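You operate a simulated robot arm through the tools that you are given. There is no shell and no other tool. Be economical: measure what you need, move in short steps, check, and stop when the job is done.

Carry out the task below with a simulated robot arm. There is one attempt and no reset: what you move stays moved.

JOB
Stir the glue, paint the test strip with it and wipe the smear off the tile.
Fine: use the wooden stick and the white pad, and put both back. A coat counts when it lies all over at full strength: go over it till it gets no stronger. What is to be rubbed or washed off counts as gone when no trace of it is left.

It is judged by the outcome, as a careful person would: the job done as asked, and still so three seconds after it is handed in. It fails if anything else is knocked over, pushed out of place, dropped, spilled or broken.

ROBOT AND FRAMES
A 6-joint arm with a two-finger parallel gripper, fixed in place. Base frame: the origin is at the foot of the arm, x ahead of it, y to its left, z up; the work surface is at about z = 800. Lengths are in mm, angles in degrees, forces in N, time in s.
With the tool pointing down near the work surface it reaches from about 240 to 640 mm from the base axis. Its first joint turns from -66.0 to 66.0 degrees. Payload 2.7 kg.
The tool frame sits at the grasp point between the pads (the TCP): z along the fingers, y along the line on which they close. The tips reach 23 mm beyond it. The gripper opens to 94 mm. The fingers are 38 mm wide and 10 mm thick; the gripper's body (54 by 96 mm) begins 39 mm behind the TCP.
Orientation is that of the tool frame in the base frame, as a unit quaternion [w, x, y, z]. With the fingers straight down and closing along the base's y, the tool's x points along the base's -x, its y along +y and its z along -z.

CONTROLS
- The arm moves only by the tool send_rows. Its argument "rows" is a list of rows, each an object of numbers (a shift or turn left out is 0, a gripper value left out holds the last): "tx", "ty", "tz": the shift along the base's x, y, z in mm; "rx", "ry", "rz": the turn, a rotation vector about the base's x, y, z in degrees; "grip": the opening, from 0 (shut) to 1 (fully open). In form: [{"tx": .., "ty": .., "tz": .., "rx": .., "ry": .., "rz": .., "grip": ..}, ...]. A call has 1 to 20 rows; each row is the pose to reach, as a shift and turn from the pose commanded when the call began. Each row takes 0.2 s and may step no farther than 50 mm and 8.6 degrees from the row before; otherwise, or with a gripper value out of range, the whole call is refused. Where a pose cannot be reached the arm comes as near as it can. A force on the tool above 40 N (or 10 N above the force at the start of the call, whichever is more), or a blocked arm, ends the call early, and 0.2 s more pass. The fingers move at their own pace (about 45 mm/s each) and stop on an object; they squeeze with about 28 N. The grip force told is the motor's: it shows also when the fingers shut on nothing. Time passes only in rows, and 0.2 s behind the last, so rows that repeat a pose let the fingers close. It gives the time, the measured TCP pose, the force on the tool (base axes), the opening and the grip force at its end, in the units of the frame above (readings bear some noise), with the torque about the TCP (base axes, N m) and any sound that the robot's microphone picked up.
- Cameras (640 x 400 px; columns grow to the right, rows downward): "scene" is fixed at [90.9, -474.4, 1382.3]; the picture's right is [0.33, -0.94, 0.00], its down [-0.72, -0.26, -0.64] and it looks along [0.60, 0.21, -0.77] (base axes); focal length 219 px, centre (320, 200). "wrist" rides on the gripper at [87, 16, -75] in the tool frame; the picture's right is [-0.18, 0.98, 0.00], its down [-0.58, -0.11, -0.81] and it looks along [-0.79, -0.15, 0.59] (tool axes); focal length 243 px, centre (320, 200). There is no depth. A picture from a camera that has moved, and an enlarged one, comes with that camera's place and axes in the base frame and with its lens.
- grab_frame(camera): a new picture of that camera. It takes no simulated time.
- enlarge(camera, box): a new picture of the part [left, top, right, bottom] of that camera's present view, enlarged. It takes no simulated time.
- finish_job(): hands the job in; it is judged then, once.

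Go step by step. Nothing tells you positions but the pictures and the camera data: compare them with the known pose of the tool, close in by small moves and look again before you grip or let go. The budget is 120 turns and 68 pictures, counting those below and the enlarged ones. Unless the task says otherwise, let go and move clear before handing in.

The tools are called by a JSON object that holds its "api" and its "payload". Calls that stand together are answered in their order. send_rows: Moves the arm, as the interface text tells. Its arguments: {"type":"object","properties":{"rows":{"type":"array","items":{"type":"object","properties":{"tx":{"type":"number"},"ty":{"type":"number"},"tz":{"type":"number"},"rx":{"type":"number"},"ry":{"type":"number"},"rz":{"type":"number"},"grip":{"type":"number"}}}}},"required":["rows"]} The other tools are called the same way: grab_frame (camera) takes a picture; enlarge (camera, box) takes an enlarged picture of a part of a camera's view; finish_job () hands the job in.

At the start:

```text
time_s: 0.0
ee_pos: [330.2, -283.1, 1195.0]
tool_rot: [0.0, -0.002, 1.0, 0.0]
force: [0.0, 0.1, -0.3]
wrist_torque: [0.0, 0.02, -0.01]
width: 93.9
gripper_force: 0.0
```

scene: 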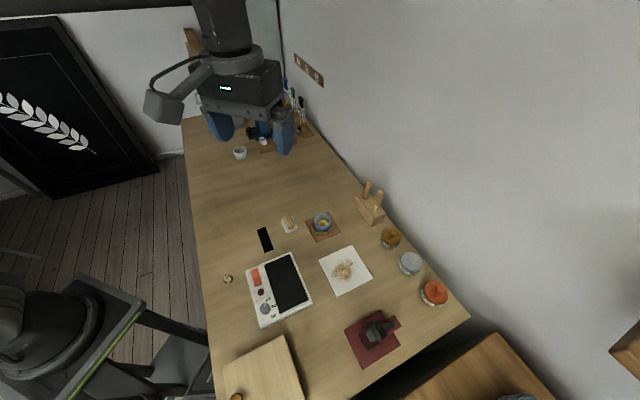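
wrist: 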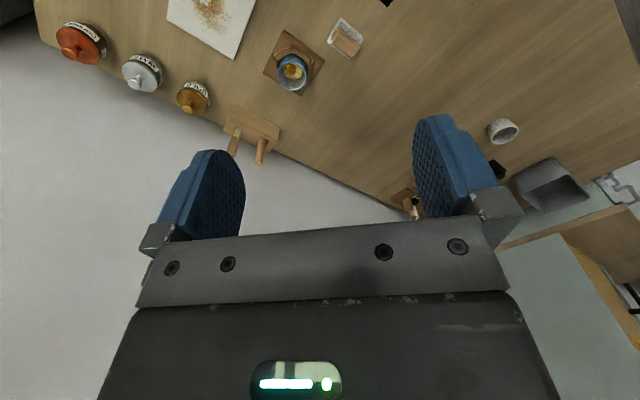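

I see a bench with many items; I will enlarge to identify the glue, strip, tile, stick and pad.

{"api": "enlarge", "payload": {"camera": "scene", "box": [200, 180, 360, 280]}}

{"api": "enlarge", "payload": {"camera": "scene", "box": [300, 170, 460, 270]}}

{"api": "enlarge", "payload": {"camera": "scene", "box": [200, 260, 440, 400]}}

{"api": "enlarge", "payload": {"camera": "scene", "box": [180, 70, 340, 170]}}

```text
4.00 times, centred on (280, 230) of scene
camera zoom: at [90.9, -474.4, 1382.3], right [0.33, -0.94, 0.0], down [-0.72, -0.26, -0.64], along [0.6, 0.21, -0.77], focal length 876 px, centre (480, 80)
```

zoom: 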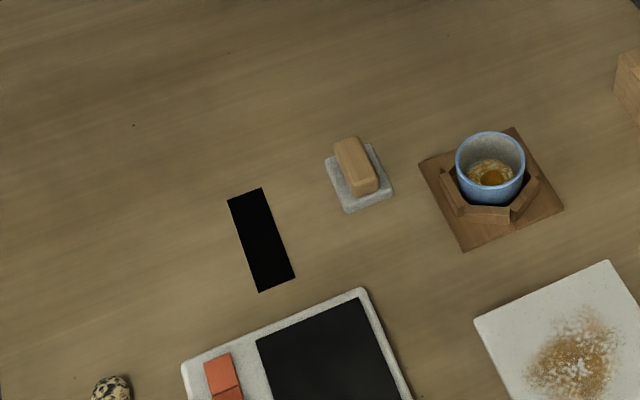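

```text
4.00 times, centred on (380, 220) of scene
camera zoom: at [90.9, -474.4, 1382.3], right [0.33, -0.94, 0.0], down [-0.72, -0.26, -0.64], along [0.6, 0.21, -0.77], focal length 876 px, centre (80, 120)
```

zoom: 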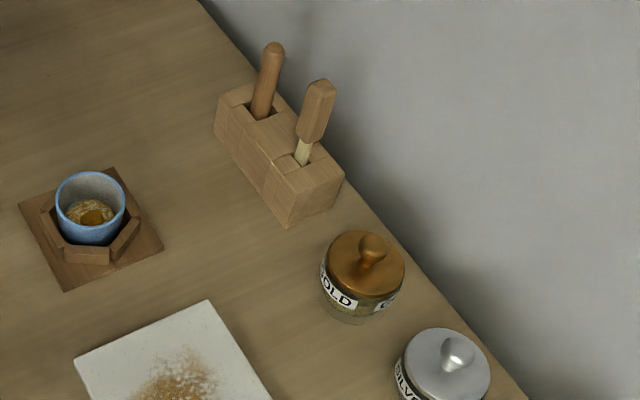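

```text
2.67 times, centred on (320, 330) of scene
camera zoom: at [90.9, -474.4, 1382.3], right [0.33, -0.94, 0.0], down [-0.72, -0.26, -0.64], along [0.6, 0.21, -0.77], focal length 584 px, centre (320, -147)
```

zoom: 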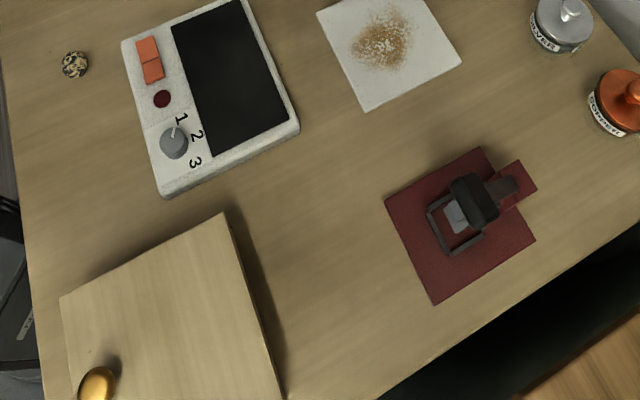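

```text
4.00 times, centred on (260, 120) of scene
camera zoom: at [90.9, -474.4, 1382.3], right [0.33, -0.94, 0.0], down [-0.72, -0.26, -0.64], along [0.6, 0.21, -0.77], focal length 876 px, centre (560, 520)
```

zoom: 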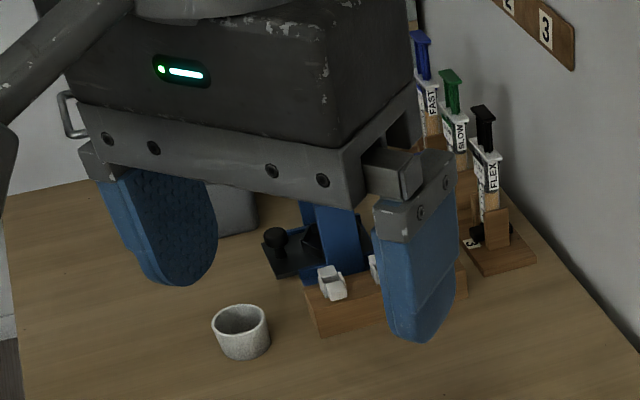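

The glue appears to be the blue cup, the pad the handled white one, the strip black, the tile white; the block holds two handles. I enlarge the wrist view of the block.

{"api": "enlarge", "payload": {"camera": "wrist", "box": [160, 10, 400, 170]}}

{"api": "send_rows", "payload": {"rows": [{"tx": 0, "ty": -40, "tz": -30}, {"tx": 0, "ty": -80, "tz": -60}, {"tx": 0, "ty": -80, "tz": -100}]}}

{"api": "grab_frame", "payload": {"camera": "wrist"}}

```text
2.50 times, centred on (280, 90) of wrist
camera zoom: at [245.4, -268.1, 1269.4], right [0.18, 0.98, 0.0], down [0.58, -0.11, 0.81], along [0.79, -0.15, -0.59], focal length 606 px, centre (420, 475)
```

zoom: 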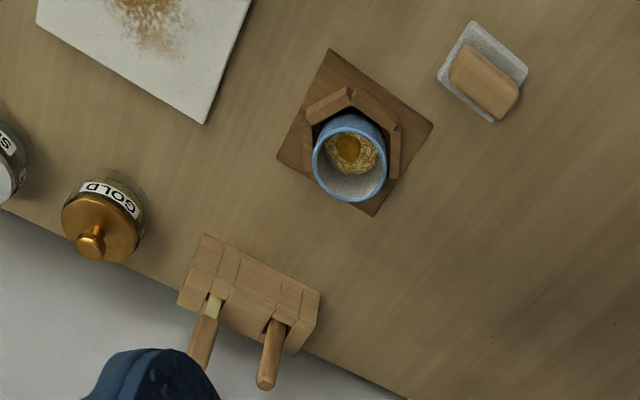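

```text
time_s: 0.8
ee_pos: [333.8, -364.5, 1095.3]
tool_rot: [0.001, -0.001, 1.0, -0.001]
force: [0.6, -0.9, -0.5]
wrist_torque: [0.01, -0.01, 0.0]
width: 93.9
gripper_force: 0.0
```

```text
60 pictures are left
camera wrist: at [247.0, -348.9, 1169.8], right [0.18, 0.98, 0.0], down [0.58, -0.11, 0.81], along [0.79, -0.15, -0.59], focal length 243 px, centre (320, 200)
```

wrist: 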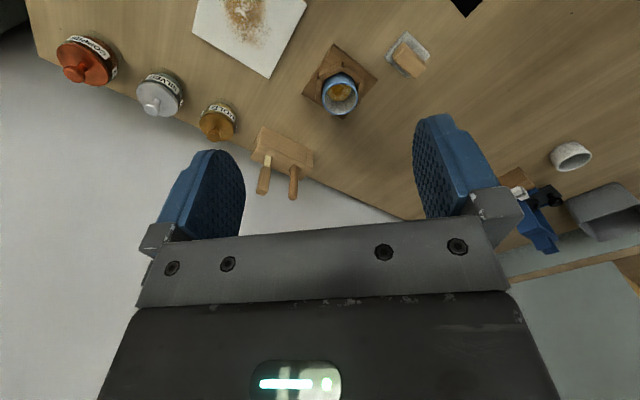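

{"api": "enlarge", "payload": {"camera": "wrist", "box": [220, 110, 340, 210]}}

{"api": "enlarge", "payload": {"camera": "scene", "box": [340, 170, 420, 230]}}

```text
4.00 times, centred on (280, 160) of wrist
camera zoom: at [247.0, -348.9, 1169.8], right [0.18, 0.98, 0.0], down [0.58, -0.11, 0.81], along [0.79, -0.15, -0.59], focal length 970 px, centre (480, 360)
```

zoom: 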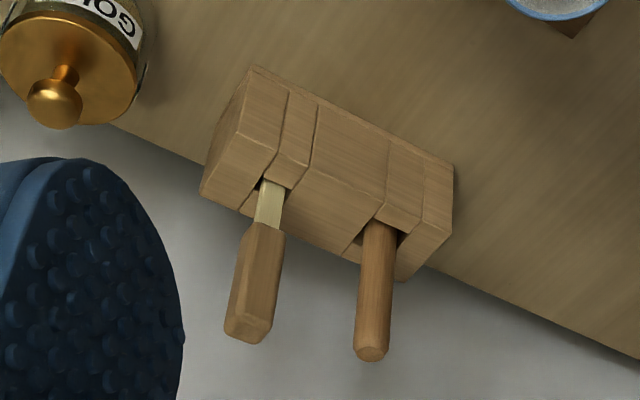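

```text
6.67 times, centred on (380, 200) of scene
camera zoom: at [90.9, -474.4, 1382.3], right [0.33, -0.94, 0.0], down [-0.72, -0.26, -0.64], along [0.6, 0.21, -0.77], focal length 1460 px, centre (-80, 200)
```

zoom: 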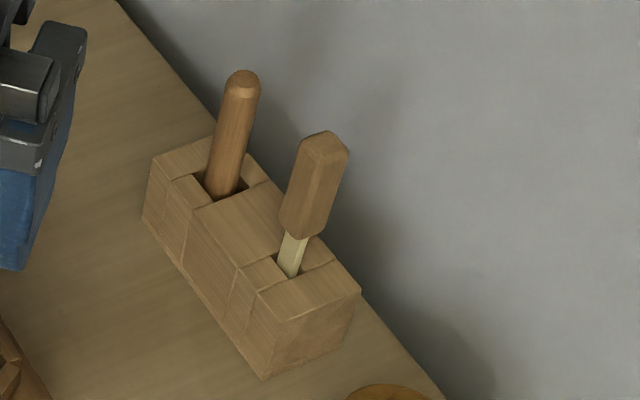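

The round dowel is the wooden stick, at about (573, -460), top z≈915, too far for a straight-down grasp. I'll turn the hand so the camera faces outward, allowing an outward tilt of the tool.

{"api": "send_rows", "payload": {"rows": [{"rz": 8.4}, {"rz": 16.8}, {"rz": 25}, {"rz": 33.4}, {"rz": 41.8}, {"rz": 50}, {"rz": 58.4}, {"rz": 66.8}, {"rz": 75}, {"rz": 83.4}, {"rz": 91.8}, {"rz": 100}, {"rz": 108.4}, {"rz": 116.8}, {"rz": 125}, {"rz": 133}, {"rz": 141}]}}

```text
time_s: 4.4
ee_pos: [366.2, -312.2, 1091.3]
tool_rot: [0.012, 0.937, -0.35, -0.002]
force: [0.7, 0.3, -0.5]
wrist_torque: [0.0, 0.01, 0.01]
width: 94.0
gripper_force: 0.1
out of reach, approached as far as the arm can: row 16, 17
```

The turn works up to roughly radial. I'll back off a few degrees and move out along azimuth −40°.

{"api": "send_rows", "payload": {"rows": [{"tx": 35, "ty": 0, "rz": -4}, {"tx": 70, "ty": 0, "rz": -4}, {"tx": 100, "ty": 0, "tz": 0, "rz": -4}]}}

```text
time_s: 5.2
ee_pos: [465.8, -310.2, 1087.8]
tool_rot: [-0.001, 0.931, -0.365, 0.0]
force: [0.3, -0.4, 0.4]
wrist_torque: [-0.04, -0.01, 0.0]
width: 94.1
gripper_force: 0.1
```

Now tilt the tool outward by 50°, moving toward the block from above.

{"api": "send_rows", "payload": {"rows": [{"rx": -5.7, "ry": -6.1}, {"rx": -11.4, "ry": -12.2, "ty": -15}, {"rx": -17.1, "ry": -18.3, "ty": -30}, {"rx": -22.7, "ry": -24.4, "ty": -45}, {"rx": -28.4, "ry": -30.5, "ty": -65}, {"rx": -34.1, "ry": -36.6, "ty": -85}, {"rx": -34.1, "ry": -36.6, "tx": 24, "ty": -95, "tz": -40}, {"rx": -34.1, "ry": -36.6, "tx": 44, "ty": -95, "tz": -80}]}}

{"api": "grab_frame", "payload": {"camera": "wrist"}}

{"api": "grab_frame", "payload": {"camera": "scene"}}

```text
time_s: 7.0
ee_pos: [512.4, -407.9, 1009.4]
tool_rot: [0.15, 0.843, -0.335, 0.394]
force: [0.4, 0.9, 0.5]
wrist_torque: [-0.07, 0.05, -0.04]
width: 94.2
gripper_force: 0.1
```

```text
57 pictures are left
camera wrist: at [500.0, -420.3, 1124.5], right [-0.76, -0.63, -0.15], down [-0.65, 0.76, 0.08], along [0.07, 0.16, -0.99], focal length 243 px, centre (320, 200)
```

wrist: 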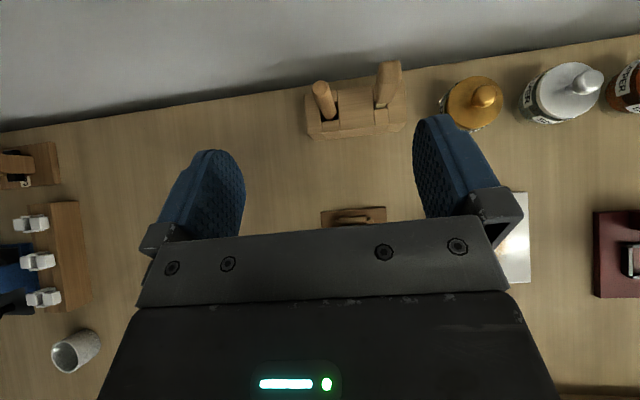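

```text
56 pictures are left
```

scene: 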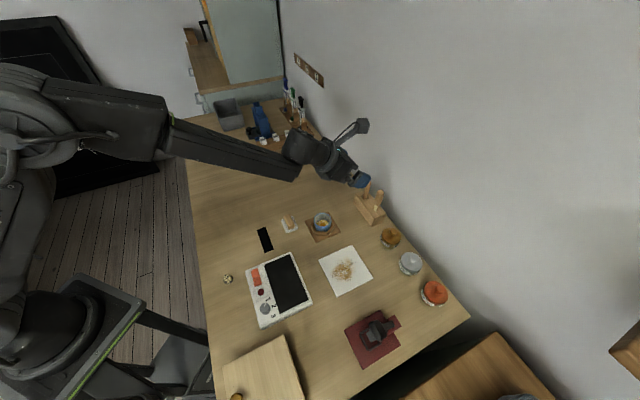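

The dowel is vertical at about (575, -459). I narrow the fingers and descend to the pre-grasp pose, 60 mm short of it.

{"api": "send_rows", "payload": {"rows": [{"tx": 6, "ty": -4, "tz": -40, "grip": 0.5}, {"tx": 12, "ty": -8, "tz": -80}, {"tx": 18, "ty": -10, "tz": -121}, {"tx": 18, "ty": -10, "tz": -121}, {"tx": 18, "ty": -10, "tz": -121}]}}

{"api": "grab_frame", "payload": {"camera": "wrist"}}

{"api": "enlarge", "payload": {"camera": "scene", "box": [300, 130, 420, 230]}}

```text
time_s: 8.2
ee_pos: [531.9, -416.9, 890.8]
tool_rot: [0.156, 0.844, -0.333, 0.391]
force: [-0.2, -0.1, 0.6]
wrist_torque: [0.02, 0.0, -0.02]
width: 46.8
gripper_force: 0.1
```

```text
55 pictures are left
camera wrist: at [521.4, -428.1, 1004.0], right [-0.76, -0.64, -0.14], down [-0.65, 0.76, 0.08], along [0.06, 0.15, -0.99], focal length 243 px, centre (320, 200)
```

wrist: 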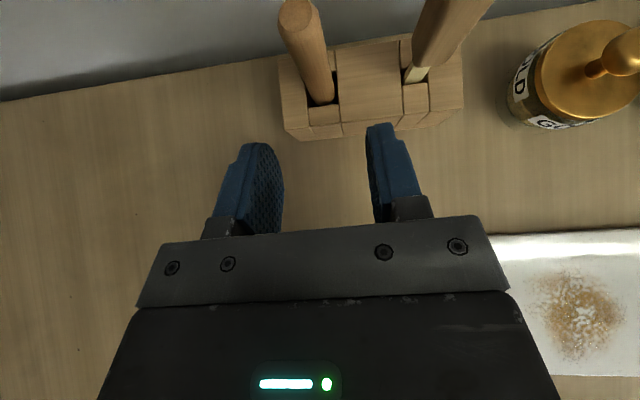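

```text
4.00 times, centred on (360, 180) of scene
camera zoom: at [90.9, -474.4, 1382.3], right [0.33, -0.94, 0.0], down [-0.72, -0.26, -0.64], along [0.6, 0.21, -0.77], focal length 876 px, centre (160, 280)
```

zoom: 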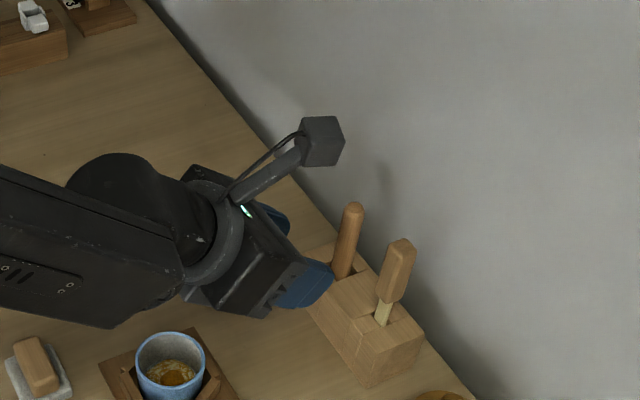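

Lateral alignment is good to about 1 mm. I advance 54 mm so the dowel lies between the pads, then close.

{"api": "send_rows", "payload": {"rows": [{"tx": 10, "ty": -9.5, "tz": -1}, {"tx": 20, "ty": -19, "tz": -2}, {"tx": 30, "ty": -28.5, "tz": -2}, {"tx": 39.3, "ty": -37, "tz": -2}, {"tx": 39.3, "ty": -37, "tz": -2}]}}

{"api": "grab_frame", "payload": {"camera": "wrist"}}

```text
time_s: 9.4
ee_pos: [568.6, -454.2, 886.4]
tool_rot: [0.154, 0.844, -0.331, 0.394]
force: [0.4, -0.5, -0.3]
wrist_torque: [0.01, 0.01, -0.01]
width: 47.0
gripper_force: 0.1
```

```text
53 pictures are left
camera wrist: at [557.0, -466.0, 1000.6], right [-0.76, -0.64, -0.14], down [-0.65, 0.75, 0.07], along [0.06, 0.15, -0.99], focal length 243 px, centre (320, 200)
```

wrist: 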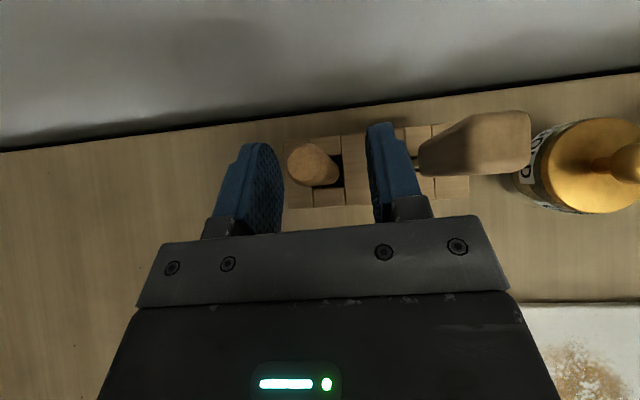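

{"api": "send_rows", "payload": {"rows": [{"tx": -1, "ty": -2.5}, {"tx": -1, "ty": -2.5, "grip": 0.1}, {"tx": -1, "ty": -2.5, "grip": 0.1}, {"tx": -1, "ty": -2.5, "grip": 0.1}, {"tx": -1, "ty": -2.5, "grip": 0.1}, {"tx": -1, "ty": -2.5, "grip": 0.0}]}}

{"api": "grab_frame", "payload": {"camera": "wrist"}}

```text
time_s: 10.8
ee_pos: [566.9, -455.9, 887.3]
tool_rot: [0.154, 0.843, -0.332, 0.394]
force: [0.2, 0.4, 1.3]
wrist_torque: [-0.02, 0.01, 0.0]
width: 13.7
gripper_force: 27.8
```

```text
52 pictures are left
camera wrist: at [555.9, -468.6, 1000.7], right [-0.76, -0.64, -0.14], down [-0.65, 0.75, 0.07], along [0.06, 0.15, -0.99], focal length 243 px, centre (320, 200)
```

wrist: 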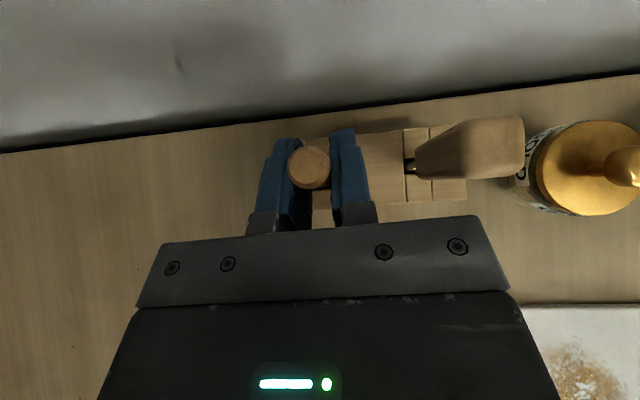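

Stick gripped (14 mm). Lift straight up slowly.

{"api": "send_rows", "payload": {"rows": [{"tz": 8}, {"tz": 16}, {"tz": 25}, {"tz": 35}, {"tz": 50}, {"tz": 70}, {"tz": 90}]}}

{"api": "enlarge", "payload": {"camera": "scene", "box": [300, 110, 420, 230]}}

{"api": "grab_frame", "payload": {"camera": "wrist"}}

```text
time_s: 12.4
ee_pos: [566.7, -455.8, 977.0]
tool_rot: [0.154, 0.844, -0.331, 0.393]
force: [-0.1, 0.2, -0.2]
wrist_torque: [0.02, -0.01, 0.05]
width: 13.4
gripper_force: 27.9
```

```text
3.33 times, centred on (360, 170) of scene
camera zoom: at [90.9, -474.4, 1382.3], right [0.33, -0.94, 0.0], down [-0.72, -0.26, -0.64], along [0.6, 0.21, -0.77], focal length 730 px, centre (187, 300)
```

zoom: 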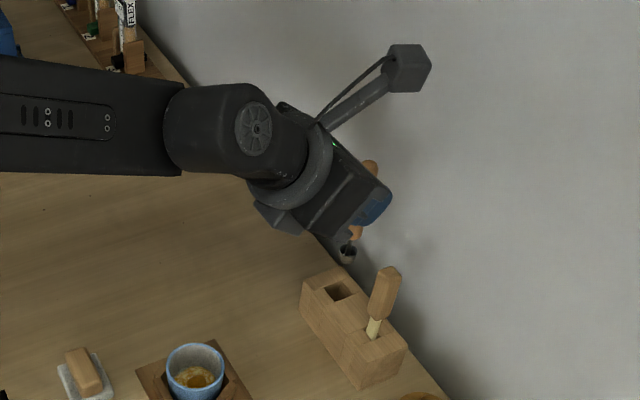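

```text
50 pictures are left
camera wrist: at [554.4, -467.5, 1091.1], right [-0.76, -0.64, -0.14], down [-0.65, 0.75, 0.07], along [0.06, 0.15, -0.99], focal length 243 px, centre (320, 200)
```

wrist: 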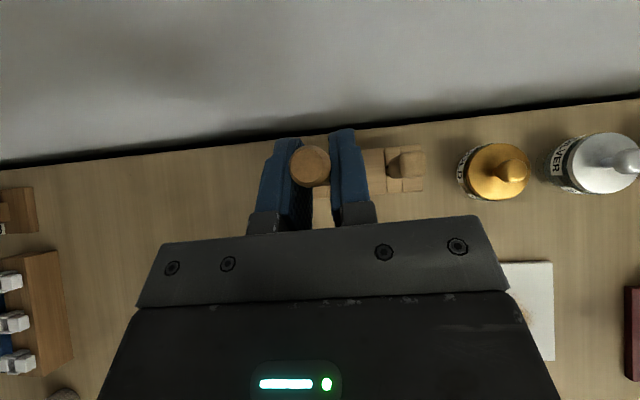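

{"api": "enlarge", "payload": {"camera": "scene", "box": [345, 150, 385, 200]}}

```text
8.00 times, centred on (365, 175) of scene
camera zoom: at [90.9, -474.4, 1382.3], right [0.33, -0.94, 0.0], down [-0.72, -0.26, -0.64], along [0.6, 0.21, -0.77], focal length 1752 px, centre (-40, 400)
```

zoom: 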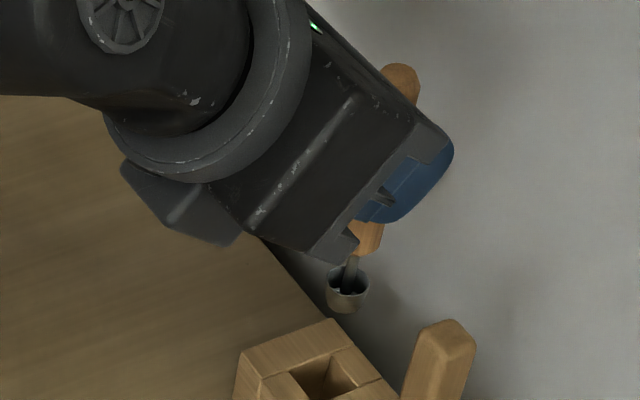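

This turns out to be a small scoop with a wooden handle, so the wooden stick must be the other one, with the pale blade. I put the scoop back exactly where it was.

{"api": "send_rows", "payload": {"rows": [{"tz": -20}, {"tz": -40}, {"tz": -55}, {"tz": -65}, {"tz": -75}, {"tz": -82}, {"tz": -88}, {"tz": -89.3}, {"tz": -89.3}]}}

```text
time_s: 14.4
ee_pos: [566.0, -456.5, 888.8]
tool_rot: [0.154, 0.844, -0.333, 0.392]
force: [0.3, 0.9, 1.8]
wrist_torque: [0.02, -0.07, -0.02]
width: 13.7
gripper_force: 27.6
```

{"api": "send_rows", "payload": {"rows": [{"tz": -1, "grip": 0.3}, {"tz": -1, "grip": 0.5}, {"tz": -1, "grip": 0.5}, {"tz": -1, "grip": 0.5}]}}

{"api": "grab_frame", "payload": {"camera": "wrist"}}

```text
time_s: 15.4
ee_pos: [567.5, -456.5, 887.8]
tool_rot: [0.153, 0.844, -0.331, 0.393]
force: [-1.0, -0.4, 0.4]
wrist_torque: [0.01, -0.03, -0.02]
width: 47.0
gripper_force: 0.2
```

```text
48 pictures are left
camera wrist: at [555.3, -468.1, 1001.6], right [-0.76, -0.64, -0.14], down [-0.65, 0.75, 0.07], along [0.06, 0.15, -0.99], focal length 243 px, centre (320, 200)
```

wrist: 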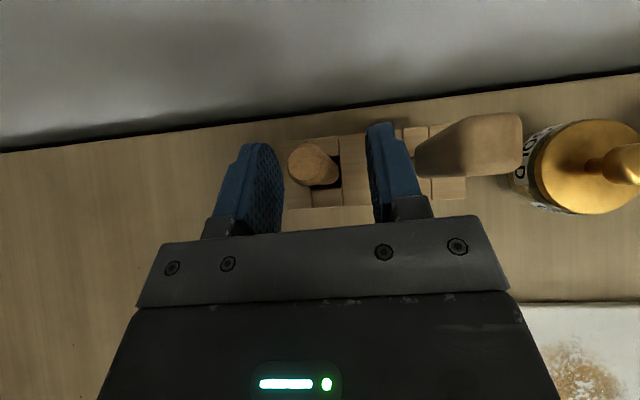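

The scoop is back as it was. Now back off and shift sideways to face the pale-bladed stick, with a slight yaw for the joint limit.

{"api": "send_rows", "payload": {"rows": [{"tx": -12, "ty": 11}, {"tx": -24, "ty": 22}, {"tx": -44, "ty": 41}, {"tx": -50, "ty": 46, "tz": 10, "rz": -4}, {"tx": -68, "ty": 23, "tz": 10, "rz": -4}, {"tx": -82, "ty": 4, "tz": 10, "rz": -4}, {"tx": -82, "ty": 4, "tz": 10, "rz": -4}]}}

{"api": "grab_frame", "payload": {"camera": "wrist"}}

{"api": "enlarge", "payload": {"camera": "scene", "box": [320, 150, 420, 230]}}

```text
time_s: 17.0
ee_pos: [494.5, -450.1, 902.8]
tool_rot: [0.171, 0.832, -0.363, 0.384]
force: [-0.1, -0.5, -0.8]
wrist_torque: [0.01, -0.03, 0.0]
width: 47.2
gripper_force: 0.0
out of reach, approached as far as the arm can: row 3, 6, 7
```

```text
47 pictures are left
camera wrist: at [482.8, -460.8, 1016.9], right [-0.8, -0.58, -0.13], down [-0.59, 0.8, 0.08], along [0.06, 0.14, -0.99], focal length 243 px, centre (320, 200)
```

wrist: 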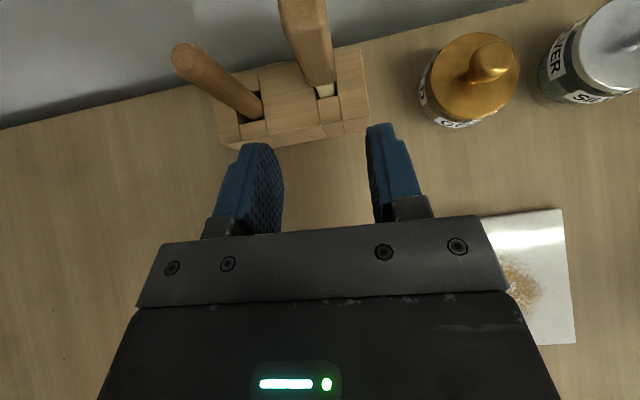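

```text
5.00 times, centred on (370, 190) of scene
camera zoom: at [90.9, -474.4, 1382.3], right [0.33, -0.94, 0.0], down [-0.72, -0.26, -0.64], along [0.6, 0.21, -0.77], focal length 1095 px, centre (70, 250)
```

zoom: 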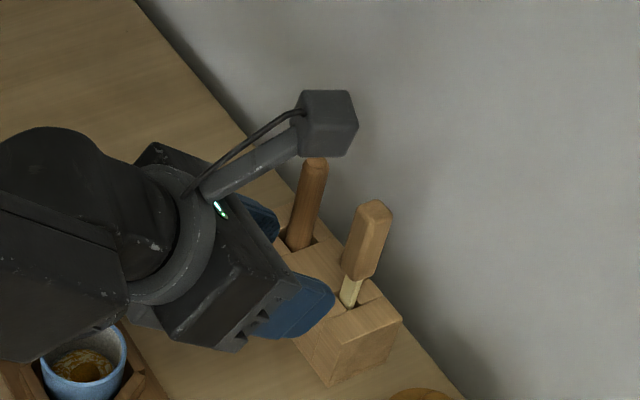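

The stick's handle is at about (540, −503). I reduce tilt to ~40° (keeps the stick straighter later), aligned with the block, and check the reach at the pre-grasp position.

{"api": "send_rows", "payload": {"rows": [{"tx": 1, "ty": -5, "tz": -4, "rx": 3.5, "ry": 3.5, "rz": 1.2}, {"tx": 3, "ty": -10.5, "tz": -9, "rx": 7, "ry": 7, "rz": 2.5}, {"tx": 3, "ty": -10.5, "tz": -9, "rx": 7, "ry": 7, "rz": 2.5}]}}

{"api": "grab_frame", "payload": {"camera": "wrist"}}

```text
time_s: 17.8
ee_pos: [490.1, -461.5, 891.0]
tool_rot: [0.126, 0.87, -0.353, 0.321]
force: [0.2, -0.1, -0.2]
wrist_torque: [0.02, -0.01, -0.01]
width: 47.0
gripper_force: 0.0
out of reach, approached as far as the arm can: row 2, 3
```

```text
45 pictures are left
camera wrist: at [491.9, -486.2, 1004.5], right [-0.78, -0.61, -0.13], down [-0.62, 0.75, 0.24], along [-0.05, 0.27, -0.96], focal length 243 px, centre (320, 200)
```

wrist: 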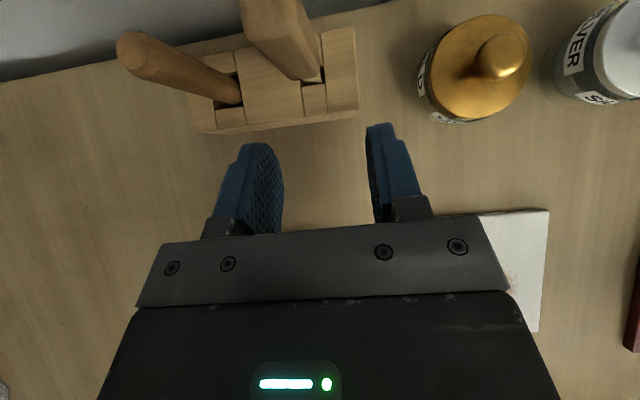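

{"api": "send_rows", "payload": {"rows": [{"tx": 4, "ty": 2.5, "tz": 2, "rz": -1.5}, {"tx": 13, "ty": -6.5, "tz": 3, "rz": -1.5}, {"tx": 22, "ty": -15.5, "tz": 4, "rz": -1.5}, {"tx": 22, "ty": -15.5, "tz": 4, "rz": -1.5}]}}

{"api": "grab_frame", "payload": {"camera": "wrist"}}

```text
time_s: 18.8
ee_pos: [511.8, -482.0, 907.3]
tool_rot: [0.123, 0.857, -0.348, 0.36]
force: [-0.1, -0.2, -0.2]
wrist_torque: [-0.03, 0.02, 0.02]
width: 47.2
gripper_force: 0.1
out of reach, approached as far as the arm can: row 1, 2, 3, 4
```

```text
44 pictures are left
camera wrist: at [505.5, -502.3, 1020.6], right [-0.77, -0.62, -0.17], down [-0.64, 0.75, 0.17], along [0.02, 0.24, -0.97], focal length 243 px, centre (320, 200)
```

wrist: 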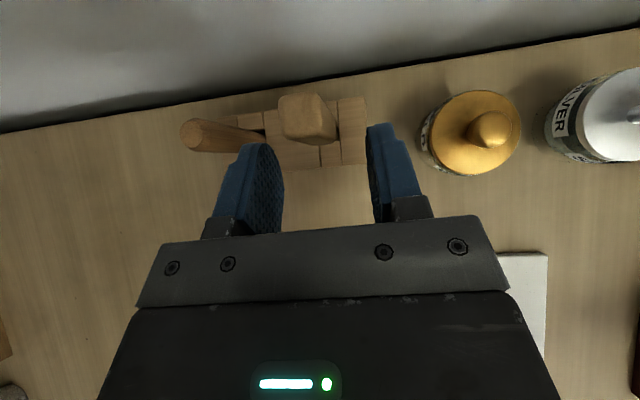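

Reach at this radius needs about 50° tilt. I restore that tilt while staying 35 mm short of the stick.

{"api": "send_rows", "payload": {"rows": [{"tx": 0, "ty": 2, "tz": -5, "rx": -2, "ry": -2.3, "rz": -1.5}, {"tx": 0.5, "ty": 2.8, "tz": -10, "rx": -4.2, "ry": -4.9, "rz": -3}, {"tx": 0.5, "ty": 2.8, "tz": -10, "rx": -4.2, "ry": -4.9, "rz": -3}]}}

```text
time_s: 19.6
ee_pos: [513.6, -474.4, 886.5]
tool_rot: [0.151, 0.834, -0.376, 0.374]
force: [0.4, 0.4, 0.0]
wrist_torque: [0.01, 0.04, 0.01]
width: 46.8
gripper_force: 0.0
out of reach, approached as far as the arm can: row 1, 2, 3
```

The limit is the last joint: the hand's azimuth must stay ~5° below the base azimuth. I correct yaw, roll and tilt accordingly.

{"api": "send_rows", "payload": {"rows": [{"tx": 0.3, "ty": -1.5, "tz": 3, "rx": 2, "ry": 3, "rz": -1.3}, {"tx": 0.7, "ty": -2.9, "tz": 6.5, "rx": 3.9, "ry": 6.0, "rz": -2.5}, {"tx": 0.7, "ty": -2.9, "tz": 6.5, "rx": 3.9, "ry": 6.0, "rz": -2.5}]}}

```text
time_s: 20.4
ee_pos: [523.1, -490.3, 907.5]
tool_rot: [0.177, 0.822, -0.382, 0.384]
force: [0.4, 0.1, 0.0]
wrist_torque: [0.0, 0.01, -0.01]
width: 46.9
gripper_force: 0.1
out of reach, approached as far as the arm can: row 1, 2
```

{"api": "grab_frame", "payload": {"camera": "wrist"}}

```text
43 pictures are left
camera wrist: at [510.2, -499.7, 1021.2], right [-0.83, -0.54, -0.14], down [-0.56, 0.83, 0.07], along [0.08, 0.14, -0.99], focal length 243 px, centre (320, 200)
```

wrist: 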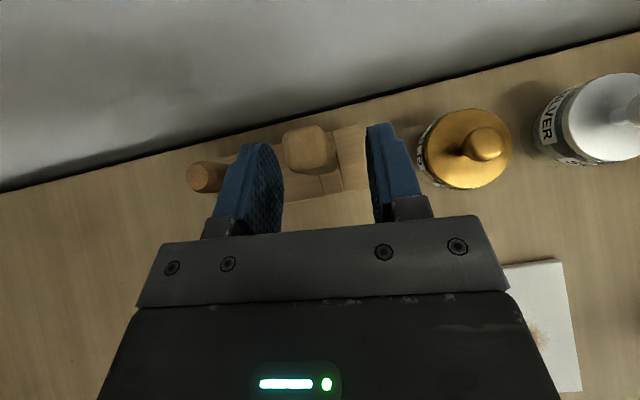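

The handle is now between the fingertips, centred. Small step forward and down, then check the pose.

{"api": "send_rows", "payload": {"rows": [{"tx": 3.5, "ty": -3.5, "tz": -5}, {"tx": 7, "ty": -7, "tz": -10}, {"tx": 7, "ty": -7, "tz": -10}]}}

```text
time_s: 21.2
ee_pos: [521.8, -484.6, 881.3]
tool_rot: [0.161, 0.85, -0.401, 0.3]
force: [0.3, 0.3, -0.7]
wrist_torque: [-0.03, -0.05, -0.02]
width: 47.0
gripper_force: 0.1
out of reach, approached as far as the arm can: row 1, 2
```

The readings suggest the arm may still be settling; I hold still a moment and read again.

{"api": "send_rows", "payload": {"rows": [{"tx": 0}, {"tx": 0}, {"tx": 0}]}}

{"api": "grab_frame", "payload": {"camera": "wrist"}}

```text
time_s: 22.0
ee_pos: [522.3, -485.1, 881.9]
tool_rot: [0.157, 0.85, -0.403, 0.3]
force: [0.7, -0.7, 0.2]
wrist_torque: [-0.01, 0.0, -0.02]
width: 47.0
gripper_force: 0.1
```

```text
42 pictures are left
camera wrist: at [523.5, -509.4, 994.2], right [-0.86, -0.51, -0.09], down [-0.51, 0.82, 0.25], along [-0.05, 0.26, -0.96], focal length 243 px, centre (320, 200)
```

wrist: 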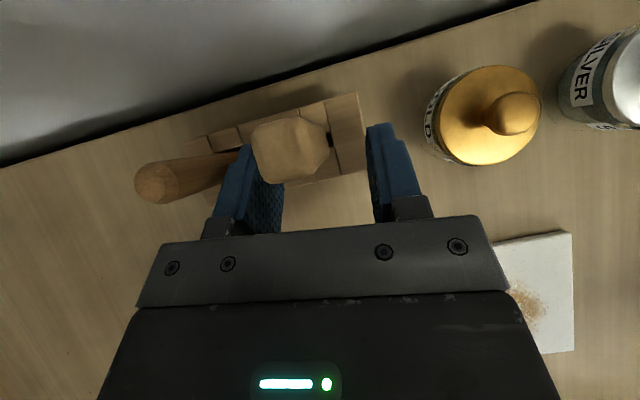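

Stable now, but yawed ~10° off the block. I turn back in small steps and watch the limit.

{"api": "send_rows", "payload": {"rows": [{"tx": -2, "ty": 3, "tz": 5, "rz": 2}, {"tx": -4, "ty": 6, "tz": 10, "rz": 4}, {"tx": -4, "ty": 6, "tz": 10, "rz": 4}, {"tx": -4, "ty": 6, "tz": 10, "rz": 4}]}}

```text
time_s: 23.0
ee_pos: [516.8, -478.8, 892.8]
tool_rot: [0.146, 0.864, -0.373, 0.306]
force: [0.4, -0.5, 0.6]
wrist_torque: [0.0, 0.02, 0.0]
width: 46.8
gripper_force: 0.1
```

{"api": "send_rows", "payload": {"rows": [{"tx": 4.5, "ty": -6}, {"tx": 9, "ty": -11.5}, {"tx": 13.7, "ty": -17}, {"tx": 13.7, "ty": -17}, {"tx": 13.7, "ty": -17}]}}

{"api": "grab_frame", "payload": {"camera": "wrist"}}

```text
time_s: 24.2
ee_pos: [530.4, -496.0, 891.0]
tool_rot: [0.146, 0.864, -0.373, 0.306]
force: [-0.7, -0.3, -1.0]
wrist_torque: [-0.01, -0.01, -0.02]
width: 47.1
gripper_force: 0.2
```

```text
41 pictures are left
camera wrist: at [535.3, -519.0, 1004.0], right [-0.82, -0.56, -0.09], down [-0.57, 0.78, 0.25], along [-0.07, 0.26, -0.96], focal length 243 px, centre (320, 200)
```

wrist: 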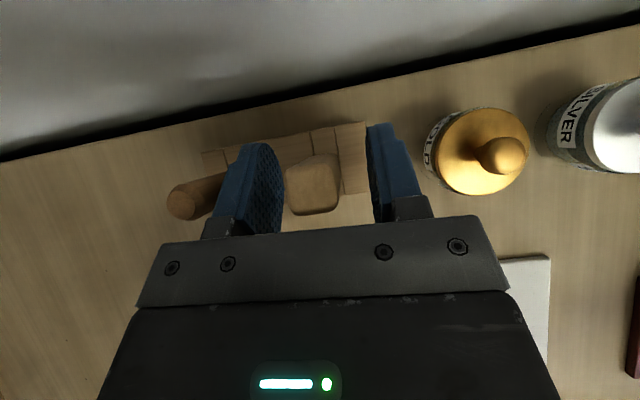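

{"api": "send_rows", "payload": {"rows": [{"tx": 1.1, "ty": 1.0}, {"tx": 1.1, "ty": 1.0, "grip": 0.2}, {"tx": 1.1, "ty": 1.0, "grip": 0.0}, {"tx": 1.1, "ty": 1.0, "grip": 0.0}, {"tx": 1.1, "ty": 1.0}]}}

{"api": "grab_frame", "payload": {"camera": "wrist"}}

```text
time_s: 25.4
ee_pos: [533.6, -494.9, 892.0]
tool_rot: [0.147, 0.864, -0.373, 0.306]
force: [-0.8, -0.3, -1.2]
wrist_torque: [-0.02, 0.0, 0.04]
width: 15.9
gripper_force: 28.2
```

```text
40 pictures are left
camera wrist: at [536.6, -518.3, 1004.1], right [-0.82, -0.56, -0.09], down [-0.57, 0.78, 0.25], along [-0.07, 0.26, -0.96], focal length 243 px, centre (320, 200)
```

wrist: 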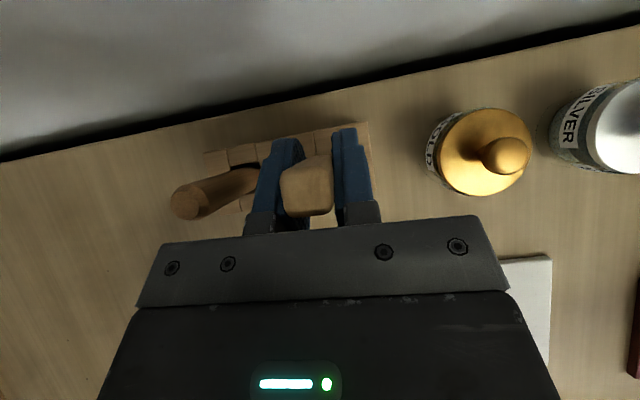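

Stick gripped (16 mm). Return pose is (533, −495, 892). Lift straight up.

{"api": "send_rows", "payload": {"rows": [{"tz": 8}, {"tz": 16}, {"tz": 25}, {"tz": 35}, {"tz": 50}, {"tz": 70}, {"tz": 90}, {"tz": 90}]}}

{"api": "enlarge", "payload": {"camera": "scene", "box": [335, 140, 415, 220]}}

```text
time_s: 27.2
ee_pos: [531.3, -493.7, 979.6]
tool_rot: [0.146, 0.863, -0.373, 0.306]
force: [0.5, -0.1, 0.3]
wrist_torque: [0.02, 0.0, 0.02]
width: 16.1
gripper_force: 27.9
```

```text
5.00 times, centred on (375, 180) of scene
camera zoom: at [90.9, -474.4, 1382.3], right [0.33, -0.94, 0.0], down [-0.72, -0.26, -0.64], along [0.6, 0.21, -0.77], focal length 1095 px, centre (45, 300)
```

zoom: 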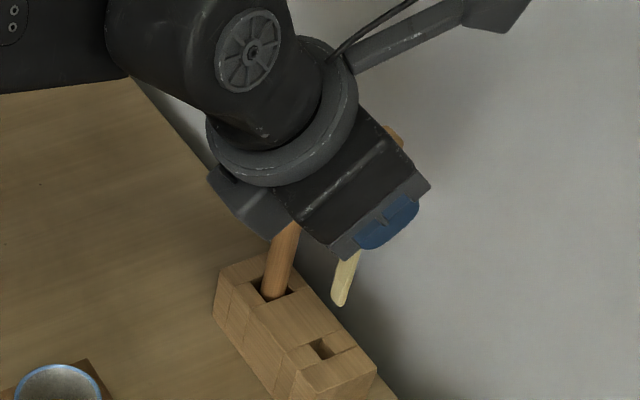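

It is a tongue-shaped wooden stick, tip ≈ 93 mm below the TCP. Move over the glue cup at about (442, −358).

{"api": "send_rows", "payload": {"rows": [{"tx": -23, "ty": 35, "tz": 5}, {"tx": -46, "ty": 70, "tz": 5}, {"tx": -70, "ty": 105, "tz": 5}, {"tx": -92, "ty": 139, "tz": 5}, {"tx": -92, "ty": 139, "tz": 5}]}}

{"api": "grab_frame", "payload": {"camera": "wrist"}}

{"api": "enlarge", "payload": {"camera": "scene", "box": [270, 150, 370, 250]}}

```text
time_s: 28.4
ee_pos: [441.4, -357.0, 985.8]
tool_rot: [0.145, 0.864, -0.373, 0.306]
force: [-0.5, 0.0, -1.1]
wrist_torque: [0.02, 0.0, -0.02]
width: 15.8
gripper_force: 27.7
```

```text
38 pictures are left
camera wrist: at [444.0, -379.4, 1098.7], right [-0.82, -0.56, -0.09], down [-0.57, 0.78, 0.25], along [-0.07, 0.26, -0.96], focal length 243 px, centre (320, 200)
```

wrist: 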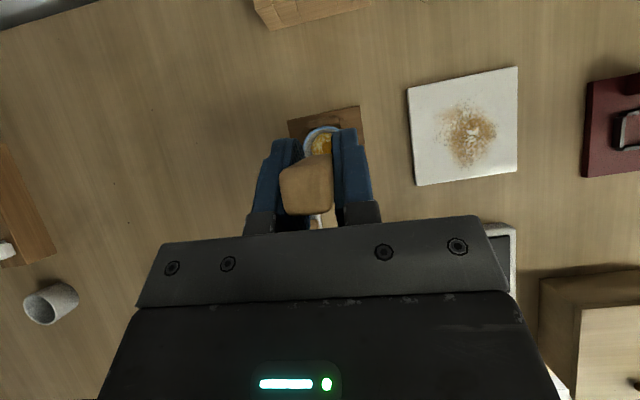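

```text
4.00 times, centred on (320, 200) of scene
camera zoom: at [90.9, -474.4, 1382.3], right [0.33, -0.94, 0.0], down [-0.72, -0.26, -0.64], along [0.6, 0.21, -0.77], focal length 876 px, centre (320, 200)
```

zoom: 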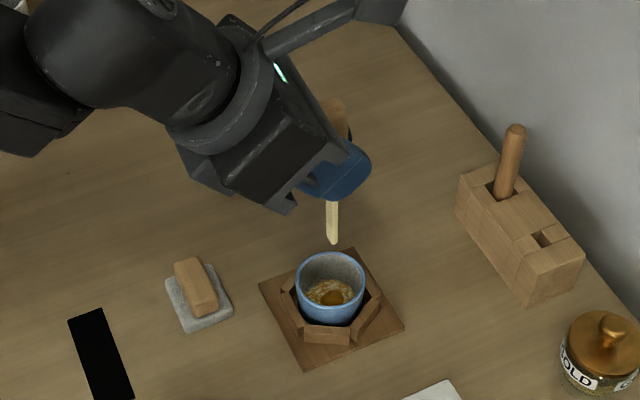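

The tip is aligned over the cup (cup ≈ (444, −360), rim z≈854). I descend in steps, watching the force.

{"api": "send_rows", "payload": {"rows": [{"tx": 0.5, "ty": -1, "tz": -20}, {"tx": 0.5, "ty": -1, "tz": -40}, {"tx": 0.5, "ty": -1, "tz": -56}, {"tx": 0.5, "ty": -1, "tz": -56}]}}

{"api": "enlarge", "payload": {"camera": "scene", "box": [290, 170, 370, 250]}}

```text
time_s: 29.4
ee_pos: [440.3, -357.3, 929.9]
tool_rot: [0.147, 0.863, -0.374, 0.306]
force: [-0.2, 0.2, 0.8]
wrist_torque: [0.01, -0.03, 0.03]
width: 15.9
gripper_force: 28.2
```

```text
5.00 times, centred on (330, 210) of scene
camera zoom: at [90.9, -474.4, 1382.3], right [0.33, -0.94, 0.0], down [-0.72, -0.26, -0.64], along [0.6, 0.21, -0.77], focal length 1095 px, centre (270, 150)
```

zoom: 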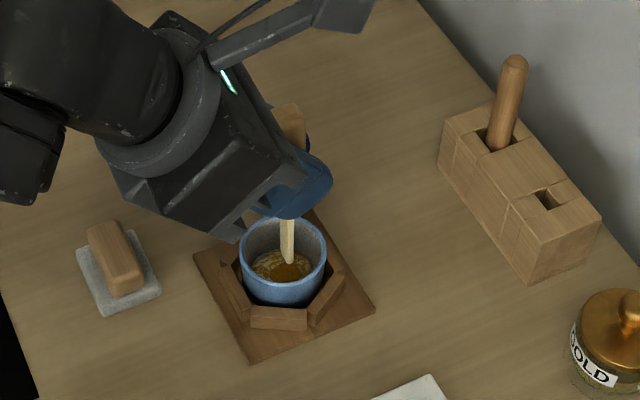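

The tip is inside the cup near the glue surface. Lower carefully further.

{"api": "send_rows", "payload": {"rows": [{"tz": -3}, {"tz": -6}, {"tz": -9}, {"tz": -9}]}}

```text
time_s: 30.4
ee_pos: [441.1, -356.5, 921.2]
tool_rot: [0.147, 0.863, -0.374, 0.305]
force: [0.6, 0.3, 0.0]
wrist_torque: [-0.03, 0.03, 0.02]
width: 16.1
gripper_force: 28.3
```

{"api": "send_rows", "payload": {"rows": [{"tz": -2}, {"tz": -4}, {"tz": -6}, {"tz": -6}]}}

{"api": "enlarge", "payload": {"camera": "scene", "box": [300, 190, 350, 240]}}

```text
time_s: 31.4
ee_pos: [442.3, -356.6, 915.5]
tool_rot: [0.147, 0.863, -0.374, 0.307]
force: [-0.4, 0.2, -0.6]
wrist_torque: [-0.01, 0.01, -0.02]
width: 16.3
gripper_force: 28.0
```

```text
8.00 times, centred on (325, 215) of scene
camera zoom: at [90.9, -474.4, 1382.3], right [0.33, -0.94, 0.0], down [-0.72, -0.26, -0.64], along [0.6, 0.21, -0.77], focal length 1752 px, centre (280, 80)
```

zoom: 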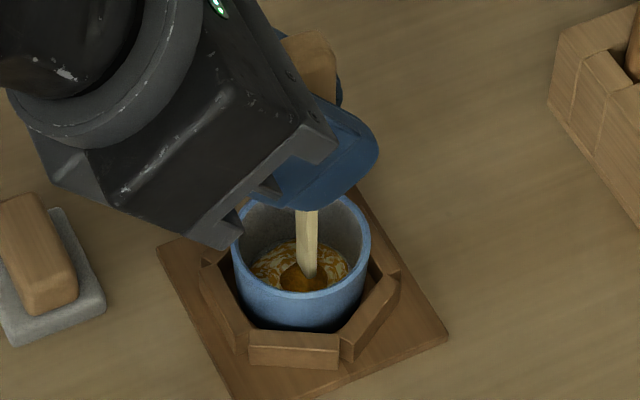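

{"api": "send_rows", "payload": {"rows": [{"tz": -2}, {"tz": -4}, {"tz": -4}]}}

{"api": "send_rows", "payload": {"rows": [{"tz": -2}, {"tz": -2}]}}

{"api": "enlarge", "payload": {"camera": "scene", "box": [300, 190, 350, 240]}}

```text
time_s: 32.2
ee_pos: [440.4, -357.3, 911.5]
tool_rot: [0.146, 0.864, -0.373, 0.306]
force: [-0.4, 0.0, -0.4]
wrist_torque: [0.02, 0.01, 0.0]
width: 16.3
gripper_force: 28.3
```

```text
time_s: 32.8
ee_pos: [441.9, -356.7, 909.5]
tool_rot: [0.146, 0.864, -0.373, 0.305]
force: [0.0, -1.0, -0.3]
wrist_torque: [0.0, 0.01, -0.03]
width: 16.0
gripper_force: 27.7
```

```text
8.00 times, centred on (325, 215) of scene
camera zoom: at [90.9, -474.4, 1382.3], right [0.33, -0.94, 0.0], down [-0.72, -0.26, -0.64], along [0.6, 0.21, -0.77], focal length 1752 px, centre (280, 80)
```

zoom: 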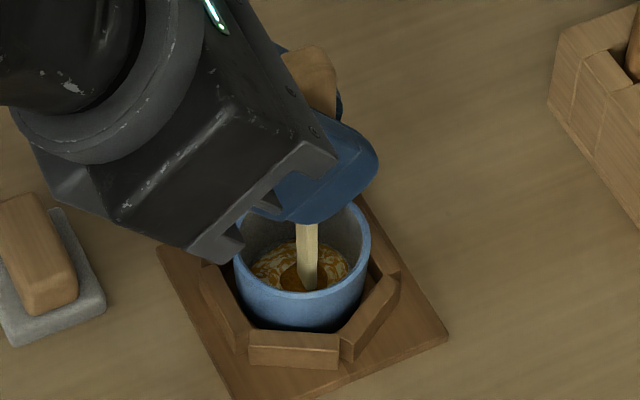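

The tip is in the glue with no contact force. I stir with circles of growing radius.

{"api": "send_rows", "payload": {"rows": [{"tx": 6, "ty": 0}, {"tx": 4.2, "ty": 4.2}, {"tx": 0, "ty": 6}, {"tx": -4.2, "ty": 4.2}, {"tx": -6, "ty": 0}, {"tx": -4.2, "ty": -4.2}, {"tx": 0, "ty": -6}, {"tx": 4.2, "ty": -4.2}, {"tx": 8, "ty": 0}, {"tx": 5.7, "ty": 5.7}, {"tx": 0, "ty": 8}, {"tx": -5.7, "ty": 5.7}, {"tx": -8, "ty": 0}, {"tx": -5.7, "ty": -5.7}, {"tx": 0, "ty": -8}, {"tx": 5.7, "ty": -5.7}, {"tx": 8, "ty": 0}, {"tx": 4, "ty": 0}, {"tx": 0, "ty": 0}]}}

{"api": "enlarge", "payload": {"camera": "scene", "box": [300, 190, 350, 240]}}

```text
time_s: 36.8
ee_pos: [440.5, -357.6, 910.1]
tool_rot: [0.146, 0.864, -0.373, 0.306]
force: [0.6, -0.3, -0.7]
wrist_torque: [-0.01, 0.0, 0.02]
width: 16.1
gripper_force: 28.3
```

```text
8.00 times, centred on (325, 215) of scene
camera zoom: at [90.9, -474.4, 1382.3], right [0.33, -0.94, 0.0], down [-0.72, -0.26, -0.64], along [0.6, 0.21, -0.77], focal length 1752 px, centre (280, 80)
```

zoom: 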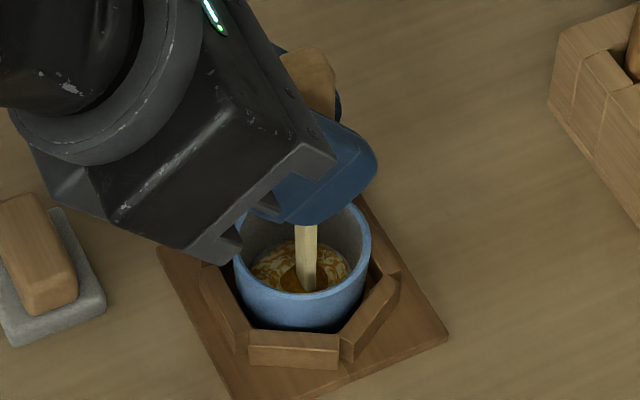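

No clear change, perhaps not deep enough. I feel for the bottom.

{"api": "send_rows", "payload": {"rows": [{"tz": -1.5}, {"tz": -3}, {"tz": -3}]}}

{"api": "send_rows", "payload": {"rows": [{"tz": -1.5}, {"tz": -3}, {"tz": -3}]}}

{"api": "enlarge", "payload": {"camera": "scene", "box": [305, 200, 345, 235]}}

```text
time_s: 37.6
ee_pos: [440.3, -357.4, 907.6]
tool_rot: [0.146, 0.863, -0.374, 0.306]
force: [-0.1, -0.1, 0.1]
wrist_torque: [0.01, -0.01, -0.01]
width: 16.1
gripper_force: 28.1
```

```text
time_s: 38.4
ee_pos: [439.7, -356.6, 902.2]
tool_rot: [0.146, 0.864, -0.373, 0.306]
force: [-0.2, 0.2, -0.6]
wrist_torque: [0.01, -0.01, -0.02]
width: 15.8
gripper_force: 27.7
```

```text
11.43 times, centred on (325, 218) of scene
camera zoom: at [90.9, -474.4, 1382.3], right [0.33, -0.94, 0.0], down [-0.72, -0.26, -0.64], along [0.6, 0.21, -0.77], focal length 2503 px, centre (263, 0)
```

zoom: 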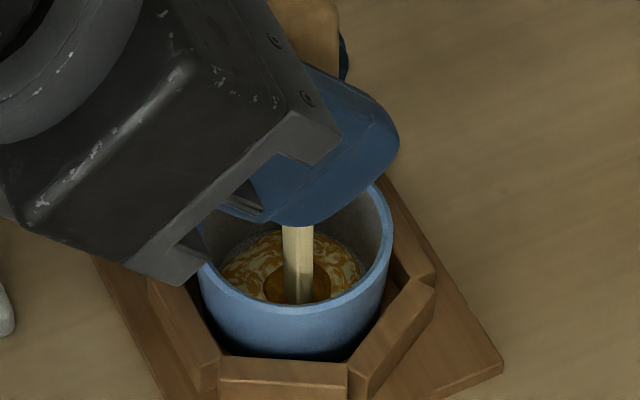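

Now clearly in the glue, which looks marbled (unmixed). Stir with larger circles.

{"api": "send_rows", "payload": {"rows": [{"tx": 7, "ty": 0}, {"tx": 5, "ty": 5}, {"tx": 0, "ty": 7}, {"tx": -5, "ty": 5}, {"tx": -7, "ty": 0}, {"tx": -5, "ty": -5}, {"tx": 0, "ty": -7}, {"tx": 5, "ty": -5}, {"tx": 10, "ty": 0}, {"tx": 7, "ty": 7}, {"tx": 0, "ty": 10}, {"tx": -7, "ty": 7}, {"tx": -10, "ty": 0}, {"tx": -7, "ty": -7}, {"tx": 0, "ty": -10}, {"tx": 7, "ty": -7}, {"tx": 10, "ty": 0}, {"tx": 5, "ty": 0}, {"tx": 0, "ty": 0}]}}

{"api": "enlarge", "payload": {"camera": "scene", "box": [305, 200, 345, 235]}}

```text
time_s: 42.4
ee_pos: [439.9, -354.9, 902.8]
tool_rot: [0.146, 0.864, -0.374, 0.305]
force: [0.0, -0.8, -0.1]
wrist_torque: [0.0, -0.01, -0.02]
width: 16.2
gripper_force: 28.0
```

```text
11.43 times, centred on (325, 218) of scene
camera zoom: at [90.9, -474.4, 1382.3], right [0.33, -0.94, 0.0], down [-0.72, -0.26, -0.64], along [0.6, 0.21, -0.77], focal length 2503 px, centre (263, 0)
```

zoom: 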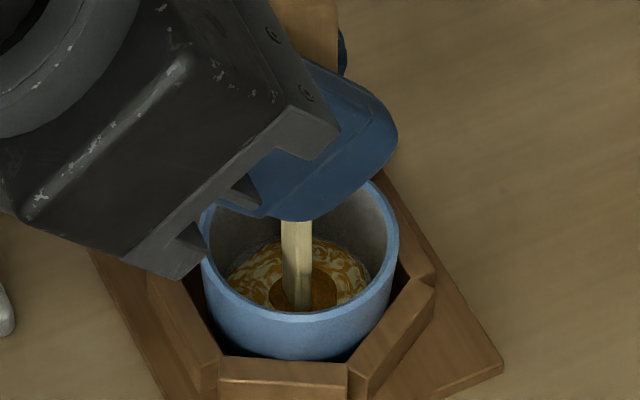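

The marbling is starting to blend. Stir more.

{"api": "send_rows", "payload": {"rows": [{"tx": 6, "ty": 0, "tz": -2}, {"tx": 9, "ty": 4, "tz": -2}, {"tx": 3, "ty": 9, "tz": -2}, {"tx": -4, "ty": 9, "tz": -2}, {"tx": -9, "ty": 3, "tz": -2}, {"tx": -9, "ty": -4, "tz": -2}, {"tx": -3, "ty": -9, "tz": -2}, {"tx": 4, "ty": -9, "tz": -2}, {"tx": 9, "ty": -3, "tz": -2}, {"tx": 9, "ty": 4, "tz": -2}, {"tx": 3, "ty": 9, "tz": -2}, {"tx": -4, "ty": 9, "tz": -2}, {"tx": -9, "ty": 3, "tz": -2}, {"tx": -9, "ty": -4, "tz": -2}, {"tx": -3, "ty": -9, "tz": -2}, {"tx": 4, "ty": -9, "tz": -2}, {"tx": 9, "ty": -3, "tz": -2}, {"tx": 6, "ty": 2, "tz": -2}, {"tx": 0, "ty": 0, "tz": -2}]}}

{"api": "send_rows", "payload": {"rows": [{"tx": 6, "ty": 0}, {"tx": 9, "ty": 4}, {"tx": 3, "ty": 9}, {"tx": -4, "ty": 9}, {"tx": -9, "ty": 3}, {"tx": -9, "ty": -4}, {"tx": -3, "ty": -9}, {"tx": 4, "ty": -9}, {"tx": 9, "ty": -3}, {"tx": 9, "ty": 4}, {"tx": 3, "ty": 9}, {"tx": -4, "ty": 9}, {"tx": -9, "ty": 3}, {"tx": -9, "ty": -4}, {"tx": -3, "ty": -9}, {"tx": 4, "ty": -9}, {"tx": 9, "ty": -3}, {"tx": 6, "ty": 2}, {"tx": 0, "ty": 0}]}}

{"api": "enlarge", "payload": {"camera": "scene", "box": [305, 200, 345, 235]}}

```text
time_s: 46.4
ee_pos: [439.4, -356.9, 900.9]
tool_rot: [0.146, 0.864, -0.373, 0.306]
force: [0.5, -0.7, -0.8]
wrist_torque: [0.04, -0.01, 0.01]
width: 16.0
gripper_force: 28.0
```

```text
time_s: 50.4
ee_pos: [440.6, -356.1, 901.5]
tool_rot: [0.147, 0.863, -0.374, 0.305]
force: [0.5, 0.2, 0.2]
wrist_torque: [-0.01, -0.01, 0.01]
width: 15.9
gripper_force: 28.2
```

```text
11.43 times, centred on (325, 218) of scene
camera zoom: at [90.9, -474.4, 1382.3], right [0.33, -0.94, 0.0], down [-0.72, -0.26, -0.64], along [0.6, 0.21, -0.77], focal length 2503 px, centre (263, 0)
```

zoom: 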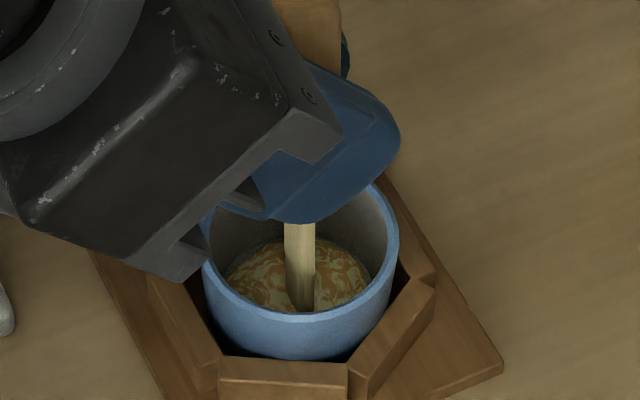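

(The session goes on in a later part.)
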